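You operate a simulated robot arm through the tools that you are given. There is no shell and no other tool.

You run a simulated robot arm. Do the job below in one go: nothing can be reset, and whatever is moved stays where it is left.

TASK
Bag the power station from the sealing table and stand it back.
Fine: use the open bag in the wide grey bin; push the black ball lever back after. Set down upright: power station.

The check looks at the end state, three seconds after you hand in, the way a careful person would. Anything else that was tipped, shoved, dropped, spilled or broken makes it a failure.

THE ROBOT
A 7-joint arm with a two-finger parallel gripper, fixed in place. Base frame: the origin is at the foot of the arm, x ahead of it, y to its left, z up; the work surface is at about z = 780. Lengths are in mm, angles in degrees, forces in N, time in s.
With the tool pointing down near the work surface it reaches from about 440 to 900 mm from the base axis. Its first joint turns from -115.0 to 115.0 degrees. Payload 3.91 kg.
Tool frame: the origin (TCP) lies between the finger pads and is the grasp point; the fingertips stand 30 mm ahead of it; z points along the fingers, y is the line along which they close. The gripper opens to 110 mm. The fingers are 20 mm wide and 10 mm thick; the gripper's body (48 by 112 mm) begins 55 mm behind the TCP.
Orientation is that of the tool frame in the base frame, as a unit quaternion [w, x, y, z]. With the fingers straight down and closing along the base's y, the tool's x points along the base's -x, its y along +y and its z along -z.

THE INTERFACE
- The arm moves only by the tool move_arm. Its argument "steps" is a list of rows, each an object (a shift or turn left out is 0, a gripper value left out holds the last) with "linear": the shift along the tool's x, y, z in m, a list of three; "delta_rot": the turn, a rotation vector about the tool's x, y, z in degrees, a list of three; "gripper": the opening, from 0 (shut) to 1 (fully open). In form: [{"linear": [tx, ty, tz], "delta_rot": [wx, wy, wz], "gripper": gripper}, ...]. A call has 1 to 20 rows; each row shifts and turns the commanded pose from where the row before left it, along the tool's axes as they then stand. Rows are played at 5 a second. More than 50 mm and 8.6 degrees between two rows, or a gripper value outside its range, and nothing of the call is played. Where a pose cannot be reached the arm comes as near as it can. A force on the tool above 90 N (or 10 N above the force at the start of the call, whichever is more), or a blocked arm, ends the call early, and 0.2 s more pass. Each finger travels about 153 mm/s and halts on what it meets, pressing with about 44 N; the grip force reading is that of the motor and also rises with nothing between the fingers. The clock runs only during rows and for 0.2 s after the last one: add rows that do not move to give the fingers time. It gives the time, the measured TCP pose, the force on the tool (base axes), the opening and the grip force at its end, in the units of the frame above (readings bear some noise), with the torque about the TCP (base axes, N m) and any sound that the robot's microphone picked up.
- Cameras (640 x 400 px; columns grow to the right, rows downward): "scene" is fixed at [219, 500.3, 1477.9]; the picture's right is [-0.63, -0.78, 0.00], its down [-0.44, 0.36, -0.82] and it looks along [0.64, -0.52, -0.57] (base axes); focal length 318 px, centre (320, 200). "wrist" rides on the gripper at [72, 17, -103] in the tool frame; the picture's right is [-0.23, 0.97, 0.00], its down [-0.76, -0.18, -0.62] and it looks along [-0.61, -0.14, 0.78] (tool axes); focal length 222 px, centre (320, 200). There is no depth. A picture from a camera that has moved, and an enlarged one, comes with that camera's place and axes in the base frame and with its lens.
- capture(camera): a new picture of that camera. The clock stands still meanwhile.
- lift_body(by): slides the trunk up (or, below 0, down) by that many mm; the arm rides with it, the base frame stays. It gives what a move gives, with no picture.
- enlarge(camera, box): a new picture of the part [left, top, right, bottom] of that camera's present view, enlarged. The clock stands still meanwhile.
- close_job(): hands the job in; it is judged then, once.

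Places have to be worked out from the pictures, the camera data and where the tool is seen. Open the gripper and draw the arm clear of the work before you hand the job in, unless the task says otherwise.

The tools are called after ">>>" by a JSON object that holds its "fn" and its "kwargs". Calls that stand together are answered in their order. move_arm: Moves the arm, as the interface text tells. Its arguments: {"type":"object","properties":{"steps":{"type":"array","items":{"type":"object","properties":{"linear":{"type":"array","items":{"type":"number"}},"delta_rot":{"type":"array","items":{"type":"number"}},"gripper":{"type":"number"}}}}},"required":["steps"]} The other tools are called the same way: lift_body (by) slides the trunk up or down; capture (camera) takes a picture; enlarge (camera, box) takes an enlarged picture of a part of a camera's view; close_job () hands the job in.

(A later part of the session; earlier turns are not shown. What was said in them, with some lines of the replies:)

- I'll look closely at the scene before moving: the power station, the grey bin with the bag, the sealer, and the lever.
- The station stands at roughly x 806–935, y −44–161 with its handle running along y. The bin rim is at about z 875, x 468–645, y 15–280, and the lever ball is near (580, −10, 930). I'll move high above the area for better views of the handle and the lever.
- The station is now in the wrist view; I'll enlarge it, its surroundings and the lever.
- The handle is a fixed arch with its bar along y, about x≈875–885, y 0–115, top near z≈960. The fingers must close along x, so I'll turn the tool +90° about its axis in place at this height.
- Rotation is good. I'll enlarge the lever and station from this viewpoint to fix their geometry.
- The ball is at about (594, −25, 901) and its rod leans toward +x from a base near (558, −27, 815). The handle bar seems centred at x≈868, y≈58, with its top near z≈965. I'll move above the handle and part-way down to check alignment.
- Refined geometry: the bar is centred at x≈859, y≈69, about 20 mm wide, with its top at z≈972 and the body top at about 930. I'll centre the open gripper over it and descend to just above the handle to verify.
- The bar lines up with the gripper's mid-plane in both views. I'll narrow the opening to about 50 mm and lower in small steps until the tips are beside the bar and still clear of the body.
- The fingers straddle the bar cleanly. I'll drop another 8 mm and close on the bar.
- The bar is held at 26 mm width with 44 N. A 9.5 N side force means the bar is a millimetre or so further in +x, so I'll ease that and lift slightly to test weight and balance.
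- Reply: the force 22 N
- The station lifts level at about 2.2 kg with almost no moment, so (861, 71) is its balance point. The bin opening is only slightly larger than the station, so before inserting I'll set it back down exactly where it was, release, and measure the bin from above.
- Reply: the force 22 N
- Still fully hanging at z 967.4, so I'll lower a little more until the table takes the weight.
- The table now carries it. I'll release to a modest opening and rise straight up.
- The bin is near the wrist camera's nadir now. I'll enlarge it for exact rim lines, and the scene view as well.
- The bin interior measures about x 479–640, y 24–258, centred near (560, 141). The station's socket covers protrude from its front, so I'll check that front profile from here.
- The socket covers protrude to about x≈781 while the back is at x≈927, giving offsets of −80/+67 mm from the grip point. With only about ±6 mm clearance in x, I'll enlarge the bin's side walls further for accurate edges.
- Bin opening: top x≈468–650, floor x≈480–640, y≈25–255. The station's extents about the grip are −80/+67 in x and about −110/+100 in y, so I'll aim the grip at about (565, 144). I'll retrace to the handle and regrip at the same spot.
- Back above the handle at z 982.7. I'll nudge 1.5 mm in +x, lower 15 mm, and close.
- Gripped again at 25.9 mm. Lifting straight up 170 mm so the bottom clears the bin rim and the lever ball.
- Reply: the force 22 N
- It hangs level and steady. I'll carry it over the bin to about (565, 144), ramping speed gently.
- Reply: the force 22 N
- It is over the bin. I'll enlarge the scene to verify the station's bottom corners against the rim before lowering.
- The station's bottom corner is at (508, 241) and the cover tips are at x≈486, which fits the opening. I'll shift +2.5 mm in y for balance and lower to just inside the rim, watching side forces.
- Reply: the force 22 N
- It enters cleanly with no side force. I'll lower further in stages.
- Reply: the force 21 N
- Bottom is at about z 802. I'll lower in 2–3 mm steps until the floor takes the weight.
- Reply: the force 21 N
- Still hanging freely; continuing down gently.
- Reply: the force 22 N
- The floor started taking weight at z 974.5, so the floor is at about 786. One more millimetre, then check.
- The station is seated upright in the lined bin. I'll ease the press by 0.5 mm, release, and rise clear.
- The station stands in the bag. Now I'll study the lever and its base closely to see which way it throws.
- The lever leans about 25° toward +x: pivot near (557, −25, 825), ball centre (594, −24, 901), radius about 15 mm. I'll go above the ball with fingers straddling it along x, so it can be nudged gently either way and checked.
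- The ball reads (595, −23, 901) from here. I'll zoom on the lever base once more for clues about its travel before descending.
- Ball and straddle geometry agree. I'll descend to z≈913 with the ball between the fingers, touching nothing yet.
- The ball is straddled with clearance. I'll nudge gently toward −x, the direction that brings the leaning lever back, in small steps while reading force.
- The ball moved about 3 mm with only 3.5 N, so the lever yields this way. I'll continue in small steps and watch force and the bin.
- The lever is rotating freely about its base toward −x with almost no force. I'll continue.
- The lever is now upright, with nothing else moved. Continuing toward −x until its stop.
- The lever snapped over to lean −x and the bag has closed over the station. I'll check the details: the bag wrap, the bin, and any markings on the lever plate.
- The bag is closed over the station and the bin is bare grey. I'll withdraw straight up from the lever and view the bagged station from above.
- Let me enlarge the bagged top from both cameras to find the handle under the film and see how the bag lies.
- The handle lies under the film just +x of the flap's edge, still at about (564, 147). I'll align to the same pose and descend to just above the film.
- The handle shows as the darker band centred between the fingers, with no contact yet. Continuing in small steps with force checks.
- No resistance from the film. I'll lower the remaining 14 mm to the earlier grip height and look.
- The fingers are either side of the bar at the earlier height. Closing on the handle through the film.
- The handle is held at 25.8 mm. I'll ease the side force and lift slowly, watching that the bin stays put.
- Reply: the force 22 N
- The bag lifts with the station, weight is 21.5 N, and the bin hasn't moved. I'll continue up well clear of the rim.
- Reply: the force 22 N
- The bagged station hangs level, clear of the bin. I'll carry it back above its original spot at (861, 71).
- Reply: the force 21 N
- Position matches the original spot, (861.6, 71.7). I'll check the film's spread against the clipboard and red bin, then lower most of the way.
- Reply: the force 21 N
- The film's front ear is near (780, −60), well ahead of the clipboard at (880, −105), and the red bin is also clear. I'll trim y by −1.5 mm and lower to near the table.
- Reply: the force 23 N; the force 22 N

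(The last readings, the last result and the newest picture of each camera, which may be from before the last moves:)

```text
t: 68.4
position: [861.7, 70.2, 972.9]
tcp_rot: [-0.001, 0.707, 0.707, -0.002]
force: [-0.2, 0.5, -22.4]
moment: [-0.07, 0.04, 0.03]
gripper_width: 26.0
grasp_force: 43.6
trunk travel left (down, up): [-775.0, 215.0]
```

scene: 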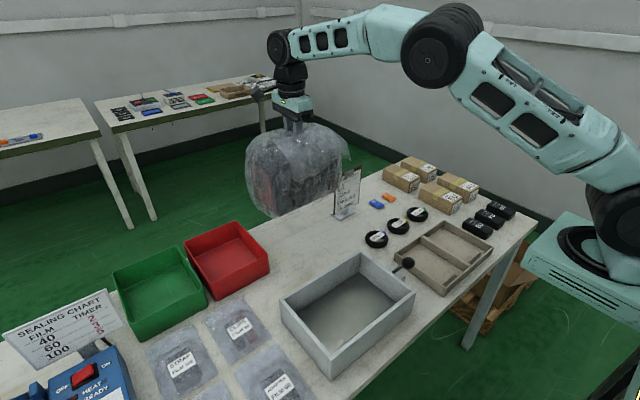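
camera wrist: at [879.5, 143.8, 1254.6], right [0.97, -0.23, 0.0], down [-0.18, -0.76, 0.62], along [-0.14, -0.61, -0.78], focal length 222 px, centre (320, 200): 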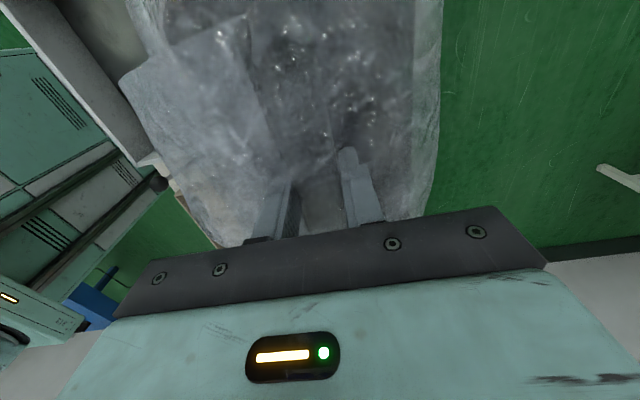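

Still hanging at z 972.9; contact is expected around 968. I'll keep lowering by small steps.

>>> {"fn": "move_arm", "kwargs": {"steps": [{"linear": [0, 0, 0.002]}, {"linear": [0, 0, 0.001]}, {}, {}]}}

>>> {"fn": "move_arm", "kwargs": {"steps": [{"linear": [0, 0, 0.001]}, {}, {}]}}

```text
t: 69.4
position: [859.6, 70.9, 970.1]
tcp_rot: [-0.001, 0.707, 0.707, -0.001]
force: [0.2, 0.9, -21.4]
moment: [-0.03, -0.01, -0.03]
gripper_width: 26.0
grasp_force: 43.8
trunk travel left (down, up): [-775.0, 215.0]
```

```text
t: 70.2
position: [861.7, 70.5, 968.2]
tcp_rot: [-0.001, 0.707, 0.707, -0.001]
force: [-0.5, -0.3, -21.8]
moment: [-0.04, 0.03, 0.02]
gripper_width: 26.0
grasp_force: 44.4
trunk travel left (down, up): [-775.0, 215.0]
```

>>> {"fn": "move_arm", "kwargs": {"steps": [{"linear": [0, 0, 0.001]}, {}, {}]}}

>>> {"fn": "enlarge", "kwargs": {"camera": "scene", "box": [225, 150, 385, 275]}}

```text
t: 71.0
position: [859.9, 70.7, 967.5]
tcp_rot: [-0.001, 0.707, 0.707, -0.001]
force: [-0.3, 0.2, -20.8]
moment: [-0.16, -0.01, 0.0]
gripper_width: 25.7
grasp_force: 43.7
trunk travel left (down, up): [-775.0, 215.0]
```

```text
3.20 times, centred on (305, 212) of scene
camera zoom: at [219.0, 500.3, 1477.9], right [-0.63, -0.78, 0.0], down [-0.44, 0.36, -0.82], along [0.64, -0.52, -0.57], focal length 1017 px, centre (368, 160)
```

zoom: 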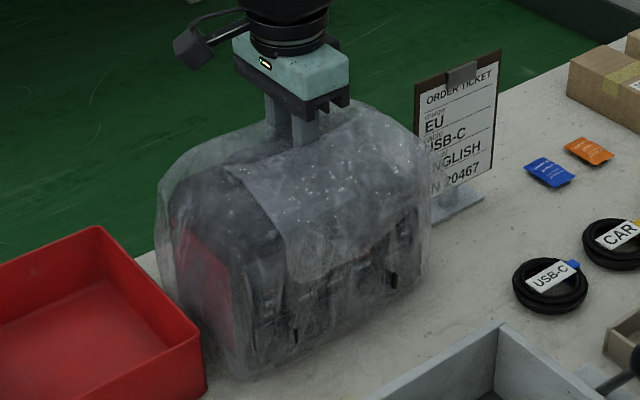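

The base is just touching (moment starting to change). One more millimetre to let the table take the weight.

>>> {"fn": "move_arm", "kwargs": {"steps": [{"linear": [0, 0, 0.001]}, {}, {}]}}

```text
t: 71.8
position: [861.0, 71.7, 967.5]
tcp_rot: [0.0, 0.707, 0.707, 0.0]
force: [-0.1, -1.1, -11.7]
moment: [-0.51, 0.3, -0.01]
gripper_width: 26.1
grasp_force: 43.9
trunk travel left (down, up): [-775.0, 215.0]
```

Half the weight is down; another half millimetre, then release gradually.

>>> {"fn": "move_arm", "kwargs": {"steps": [{"linear": [0, 0, 0.0006]}, {}, {}]}}

>>> {"fn": "move_arm", "kwargs": {"steps": [{"gripper": 0.3}, {"gripper": 0.45}, {"gripper": 0.48}, {}, {}]}}

>>> {"fn": "enlarge", "kwargs": {"camera": "scene", "box": [225, 150, 385, 275]}}

```text
t: 72.6
position: [860.6, 71.3, 967.1]
tcp_rot: [0.0, 0.708, 0.706, 0.001]
force: [-1.4, -3.4, 0.4]
moment: [-0.77, 0.44, -0.04]
gripper_width: 25.9
grasp_force: 44.0
trunk travel left (down, up): [-775.0, 215.0]
```

```text
t: 73.8
position: [859.7, 70.9, 966.6]
tcp_rot: [0.0, 0.707, 0.707, 0.0]
force: [0.9, -0.2, 0.7]
moment: [-0.02, -0.04, 0.0]
gripper_width: 52.8
grasp_force: 0.1
trunk travel left (down, up): [-775.0, 215.0]
```

```text
3.20 times, centred on (305, 212) of scene
camera zoom: at [219.0, 500.3, 1477.9], right [-0.63, -0.78, 0.0], down [-0.44, 0.36, -0.82], along [0.64, -0.52, -0.57], focal length 1017 px, centre (368, 160)
```

zoom: 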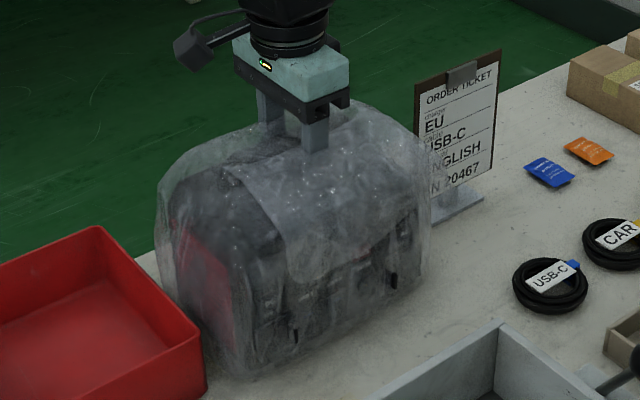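

Released; the station stands upright in its bag. I'll rise slowly at first so the film isn't pulled.

>>> {"fn": "move_arm", "kwargs": {"steps": [{"linear": [0, 0, -0.01]}, {"linear": [0, 0, -0.015]}, {"linear": [0, 0, -0.02]}, {"linear": [0, 0, -0.03]}, {"linear": [0, 0, -0.04]}, {"linear": [0, 0, -0.05]}, {"linear": [0, 0, -0.05]}, {}]}}

>>> {"fn": "capture", "kwargs": {"camera": "scene"}}

>>> {"fn": "enlarge", "kwargs": {"camera": "scene", "box": [225, 150, 385, 275]}}

>>> {"fn": "capture", "kwargs": {"camera": "wrist"}}

```text
t: 75.6
position: [862.2, 71.5, 1182.5]
tcp_rot: [0.001, 0.707, 0.707, -0.001]
force: [-0.4, 0.3, 0.8]
moment: [0.0, -0.02, 0.03]
gripper_width: 53.1
grasp_force: 0.2
trunk travel left (down, up): [-775.0, 215.0]
```

```text
taken
```

scene: 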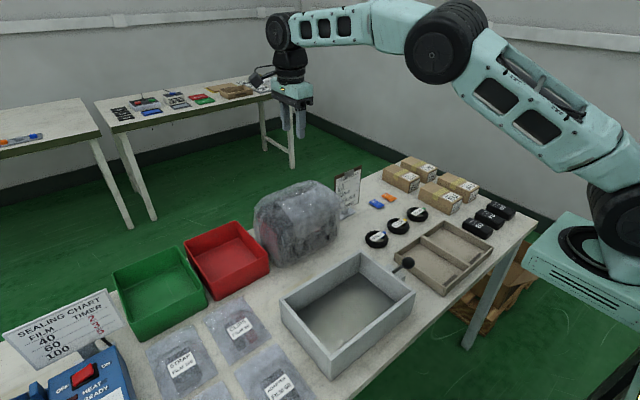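

```text
3.20 times, centred on (305, 212) of scene
camera zoom: at [219.0, 500.3, 1477.9], right [-0.63, -0.78, 0.0], down [-0.44, 0.36, -0.82], along [0.64, -0.52, -0.57], focal length 1017 px, centre (368, 160)
```

zoom: 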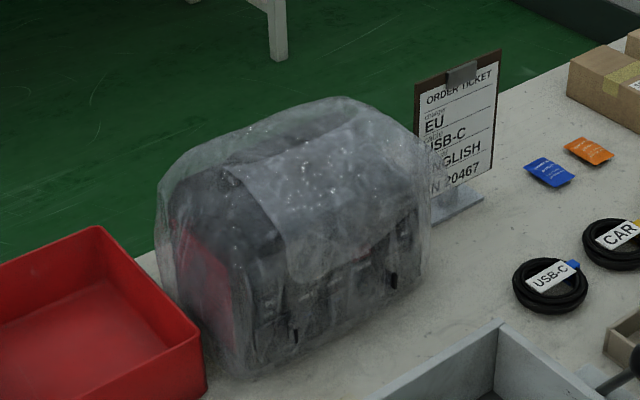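

```text
taken
camera wrist: at [877.9, 144.3, 1285.4], right [0.97, -0.23, 0.0], down [-0.18, -0.76, 0.62], along [-0.14, -0.61, -0.78], focal length 222 px, centre (320, 200)
```

wrist: 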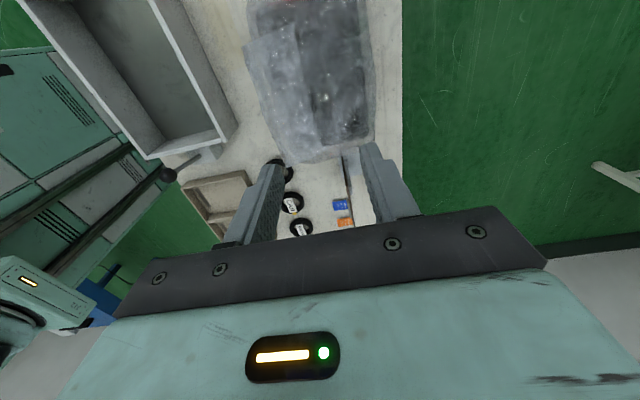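

The bagged station stands upright at its original place, and nothing else was disturbed. The lever is still thrown (ball at about (521, −22)). The note says to push it back after using the bag, so I'll go and return it to where it started, leaning +x.

>>> {"fn": "move_arm", "kwargs": {"steps": [{"linear": [-0.01, -0.04, 0]}, {"linear": [-0.012, -0.043, 0]}, {"linear": [-0.012, -0.043, 0]}, {"linear": [-0.012, -0.043, 0]}, {"linear": [-0.012, -0.043, 0]}, {"linear": [-0.012, -0.043, 0]}, {"linear": [-0.012, -0.043, 0]}, {"linear": [-0.0125, -0.042, 0]}, {}, {"linear": [0, 0, 0.05]}, {"linear": [0, 0, 0.05]}, {"linear": [0, 0, 0.04]}, {}]}}

>>> {"fn": "capture", "kwargs": {"camera": "wrist"}}

>>> {"fn": "capture", "kwargs": {"camera": "scene"}}

```text
t: 78.4
position: [519.6, -21.6, 1041.0]
tcp_rot: [0.001, 0.707, 0.707, 0.0]
force: [-0.9, 0.3, -0.6]
moment: [-0.02, 0.02, -0.01]
gripper_width: 52.6
grasp_force: 0.1
trunk travel left (down, up): [-775.0, 215.0]
```

```text
taken
camera wrist: at [536.8, 49.9, 1145.2], right [0.97, -0.23, 0.0], down [-0.18, -0.76, 0.62], along [-0.14, -0.61, -0.78], focal length 222 px, centre (320, 200)
```

wrist: 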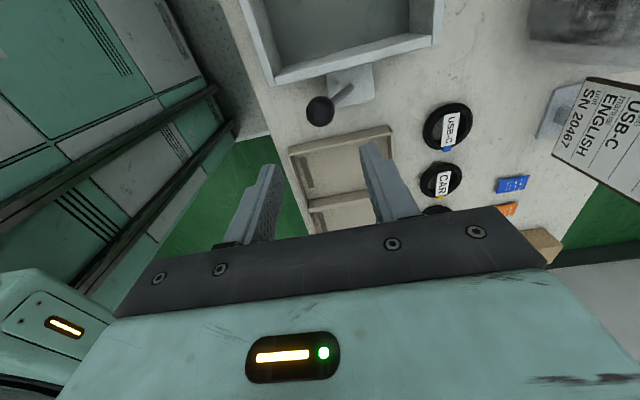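

```text
taken
```

scene: 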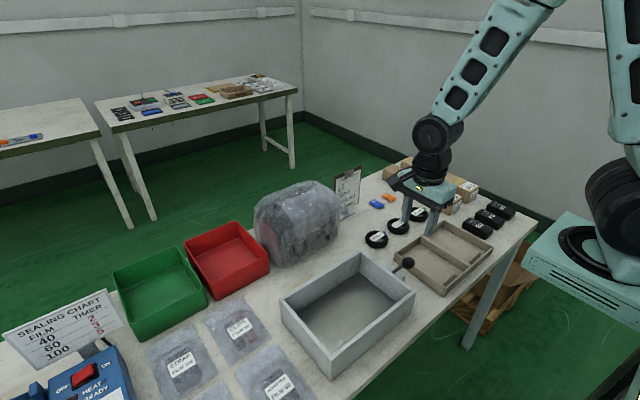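

The ball is at (519, −21), centred between the fingers. Descending to straddle it.

>>> {"fn": "move_arm", "kwargs": {"steps": [{"linear": [-0.001, 0, 0.04]}, {"linear": [0, 0, 0.04]}, {"linear": [0, 0, 0.03]}, {"linear": [0, 0, 0.018]}, {}]}}

>>> {"fn": "enlarge", "kwargs": {"camera": "wrist", "box": [220, 80, 420, 225]}}

```text
t: 79.6
position: [520.7, -24.1, 915.3]
tcp_rot: [0.0, 0.707, 0.708, 0.001]
force: [-0.7, -0.7, 1.3]
moment: [-0.02, 0.01, 0.03]
gripper_width: 52.6
grasp_force: 0.1
trunk travel left (down, up): [-775.0, 215.0]
```

```text
2.76 times, centred on (320, 152) of wrist
camera zoom: at [538.2, 49.0, 1018.8], right [0.97, -0.23, 0.0], down [-0.18, -0.76, 0.62], along [-0.14, -0.61, -0.78], focal length 613 px, centre (320, 331)
```

zoom: 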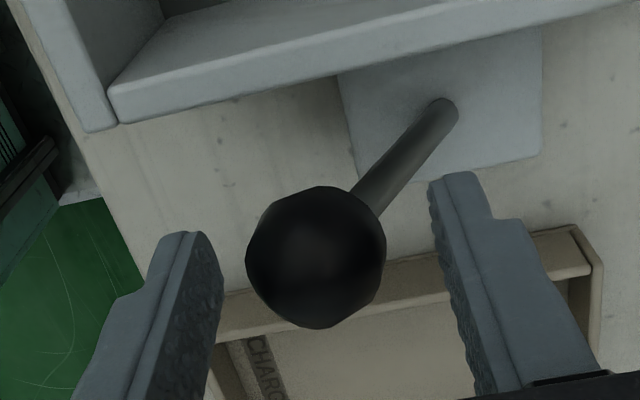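

The ball is straddled without contact. Now I'll push it gently back toward +x past vertical.

>>> {"fn": "move_arm", "kwargs": {"steps": [{"linear": [0, 0.006, 0]}, {"linear": [0, 0.004, 0]}, {"linear": [0, 0.003, 0]}, {"linear": [0, 0.003, 0]}, {"linear": [0, 0.003, 0]}, {"linear": [0, 0.003, 0]}, {}]}}

>>> {"fn": "enlarge", "kwargs": {"camera": "wrist", "box": [220, 80, 420, 225]}}

```text
t: 81.2
position: [543.3, -23.5, 915.1]
tcp_rot: [0.001, 0.707, 0.708, 0.0]
force: [-2.4, 0.4, 1.6]
moment: [-0.02, 0.02, -0.02]
gripper_width: 53.6
grasp_force: 0.4
trunk travel left (down, up): [-775.0, 215.0]
```

```text
2.76 times, centred on (320, 152) of wrist
camera zoom: at [560.7, 49.0, 1018.4], right [0.97, -0.23, 0.0], down [-0.18, -0.76, 0.62], along [-0.14, -0.61, -0.78], focal length 613 px, centre (320, 331)
```

zoom: 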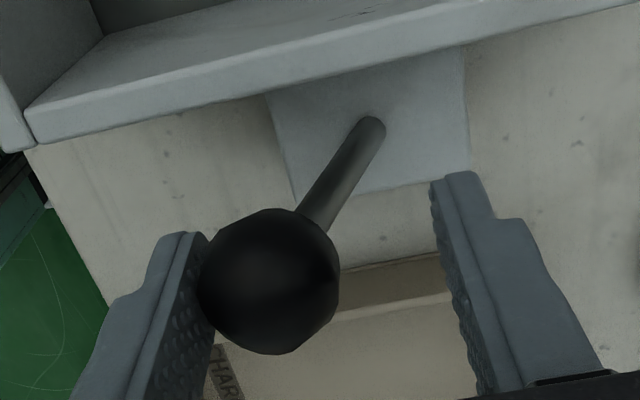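

The lever follows the finger with about 2.4 N. Continuing toward +x.

>>> {"fn": "move_arm", "kwargs": {"steps": [{"linear": [0, 0.004, 0]}, {"linear": [0, 0.004, 0]}, {"linear": [0, 0.004, 0]}, {"linear": [0, 0.004, 0]}, {"linear": [0, 0.004, 0]}, {"linear": [0, 0.004, 0]}, {"linear": [0, 0.004, 0]}, {"linear": [0, 0.004, 0]}, {}]}}

>>> {"fn": "enlarge", "kwargs": {"camera": "wrist", "box": [220, 80, 420, 225]}}

>>> {"fn": "capture", "kwargs": {"camera": "scene"}}

```text
t: 83.2
position: [575.3, -24.0, 915.0]
tcp_rot: [0.0, 0.707, 0.707, 0.0]
force: [0.7, -0.3, -0.1]
moment: [0.01, 0.01, 0.01]
gripper_width: 52.7
grasp_force: 0.1
trunk travel left (down, up): [-775.0, 215.0]
```

```text
2.76 times, centred on (320, 152) of wrist
camera zoom: at [593.0, 48.3, 1018.4], right [0.97, -0.23, 0.0], down [-0.18, -0.76, 0.62], along [-0.14, -0.61, -0.78], focal length 613 px, centre (320, 331)
```

zoom: 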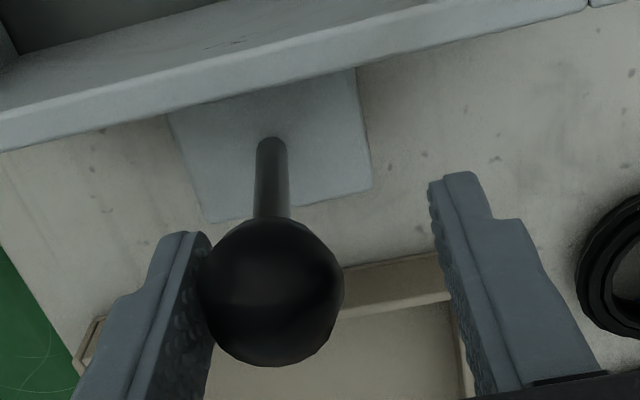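

```text
taken
```

scene: 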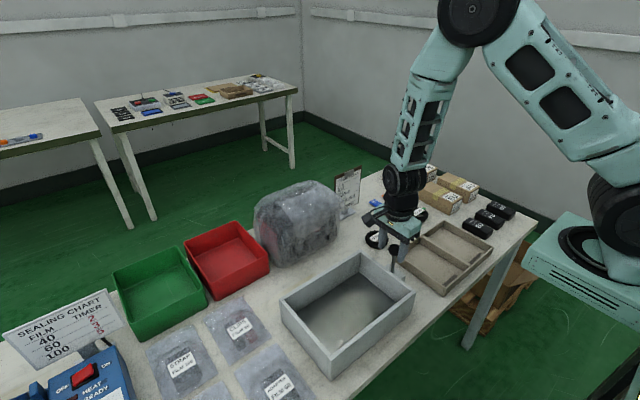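

The lever is just past vertical and the bagged station is unchanged. I'll continue toward its original lean.

>>> {"fn": "move_arm", "kwargs": {"steps": [{"linear": [0, 0.004, 0]}, {"linear": [0, 0.004, 0]}, {"linear": [0, 0.004, 0]}, {"linear": [0, 0.004, 0]}, {"linear": [0, 0.004, 0]}, {}]}}

>>> {"fn": "enlarge", "kwargs": {"camera": "wrist", "box": [220, 80, 420, 225]}}

>>> {"fn": "capture", "kwargs": {"camera": "scene"}}

```text
t: 84.6
position: [594.8, -25.7, 914.9]
tcp_rot: [-0.001, 0.707, 0.707, 0.0]
force: [-0.4, 0.1, -0.7]
moment: [0.01, 0.01, -0.01]
gripper_width: 52.6
grasp_force: 0.0
trunk travel left (down, up): [-775.0, 215.0]
```

```text
2.76 times, centred on (320, 152) of wrist
camera zoom: at [613.2, 48.3, 1017.6], right [0.97, -0.23, 0.0], down [-0.18, -0.76, 0.62], along [-0.14, -0.61, -0.78], focal length 613 px, centre (320, 331)
```

zoom: 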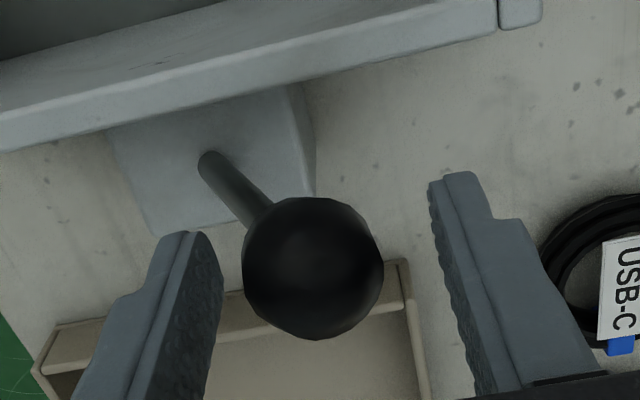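

```text
taken
```

scene: 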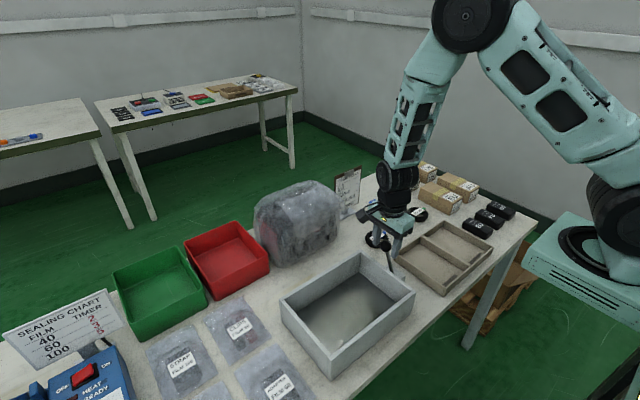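

The lever has snapped back to its starting lean (ball at (594, −24)) and the bag on the station is unaffected. I'll rise straight up, retreat to a clear pose and open the gripper.

>>> {"fn": "move_arm", "kwargs": {"steps": [{"linear": [0, 0, -0.02]}, {"linear": [0, 0, -0.03]}, {"linear": [0, 0, -0.05]}, {"linear": [0, 0, -0.05]}, {"linear": [0, 0, -0.05]}, {"linear": [0, 0, -0.05]}, {"linear": [0, 0, -0.05]}, {"linear": [0.02, -0.02, 0], "gripper": 1.0}, {"linear": [0.03, -0.03, 0]}, {"linear": [0.03, -0.03, 0]}, {"linear": [0.03, -0.02, 0]}, {}, {}]}}

>>> {"fn": "capture", "kwargs": {"camera": "scene"}}

>>> {"fn": "capture", "kwargs": {"camera": "wrist"}}

>>> {"fn": "enlarge", "kwargs": {"camera": "scene", "box": [225, 150, 445, 290]}}

```text
t: 87.4
position: [495.4, 86.7, 1212.9]
tcp_rot: [0.0, 0.707, 0.707, 0.001]
force: [-0.3, -0.2, 0.2]
moment: [0.02, -0.02, 0.02]
gripper_width: 109.8
grasp_force: 0.0
trunk travel left (down, up): [-775.0, 215.0]
```

```text
taken
```

scene: 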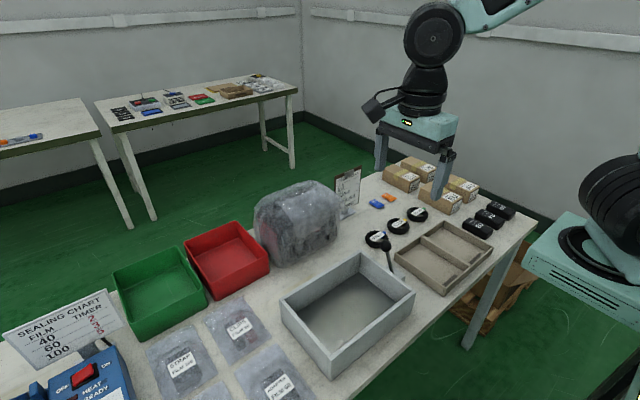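

```text
taken
camera wrist: at [513.5, 158.6, 1316.9], right [0.97, -0.23, 0.0], down [-0.18, -0.76, 0.62], along [-0.14, -0.61, -0.78], focal length 222 px, centre (320, 200)
```

wrist: 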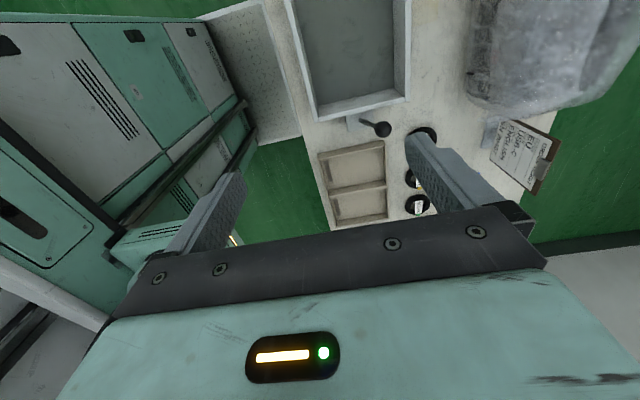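

```text
2.86 times, centred on (335, 220) of scene
camera zoom: at [219.0, 500.3, 1477.9], right [-0.63, -0.78, 0.0], down [-0.44, 0.36, -0.82], along [0.64, -0.52, -0.57], focal length 908 px, centre (277, 143)
```

zoom: 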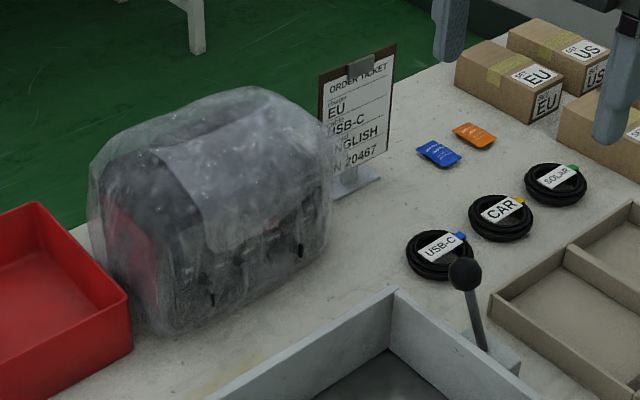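

The bagged station stands upright on its original spot. The lever is back where it started, and the bin, ticket, cables and other items look unmoved. The gripper is open and the arm is clear, so I'm handing in.

>>> {"fn": "close_job", "kwargs": {}}

```text
The job is handed in.
```

I bagged the power station and stood it upright on its original spot on the sealing table. The job is handed in.

- **Bagging:** I set the station into the open bag in the wide grey bin. Throwing the black ball lever toward the robot closed the bag over it. I then lifted it by the handle through the film, and the bag came with it.
- **Lever:** After standing the station back, I pushed the lever away from the robot to its starting lean. "Push back after" could also have meant leaving it thrown. I read it as returning it, and the bag did not change when I did.
- **Handling:** Before bagging, I lifted the station briefly and set it back on the same spot so I could measure the bin.
- **Sealing:** I did not use the heat sealer, since the task only asked for bagging.
- **End state:** The last pictures show the bin, order ticket, cables and boxes where they were. The gripper is open and the arm is clear of the work.
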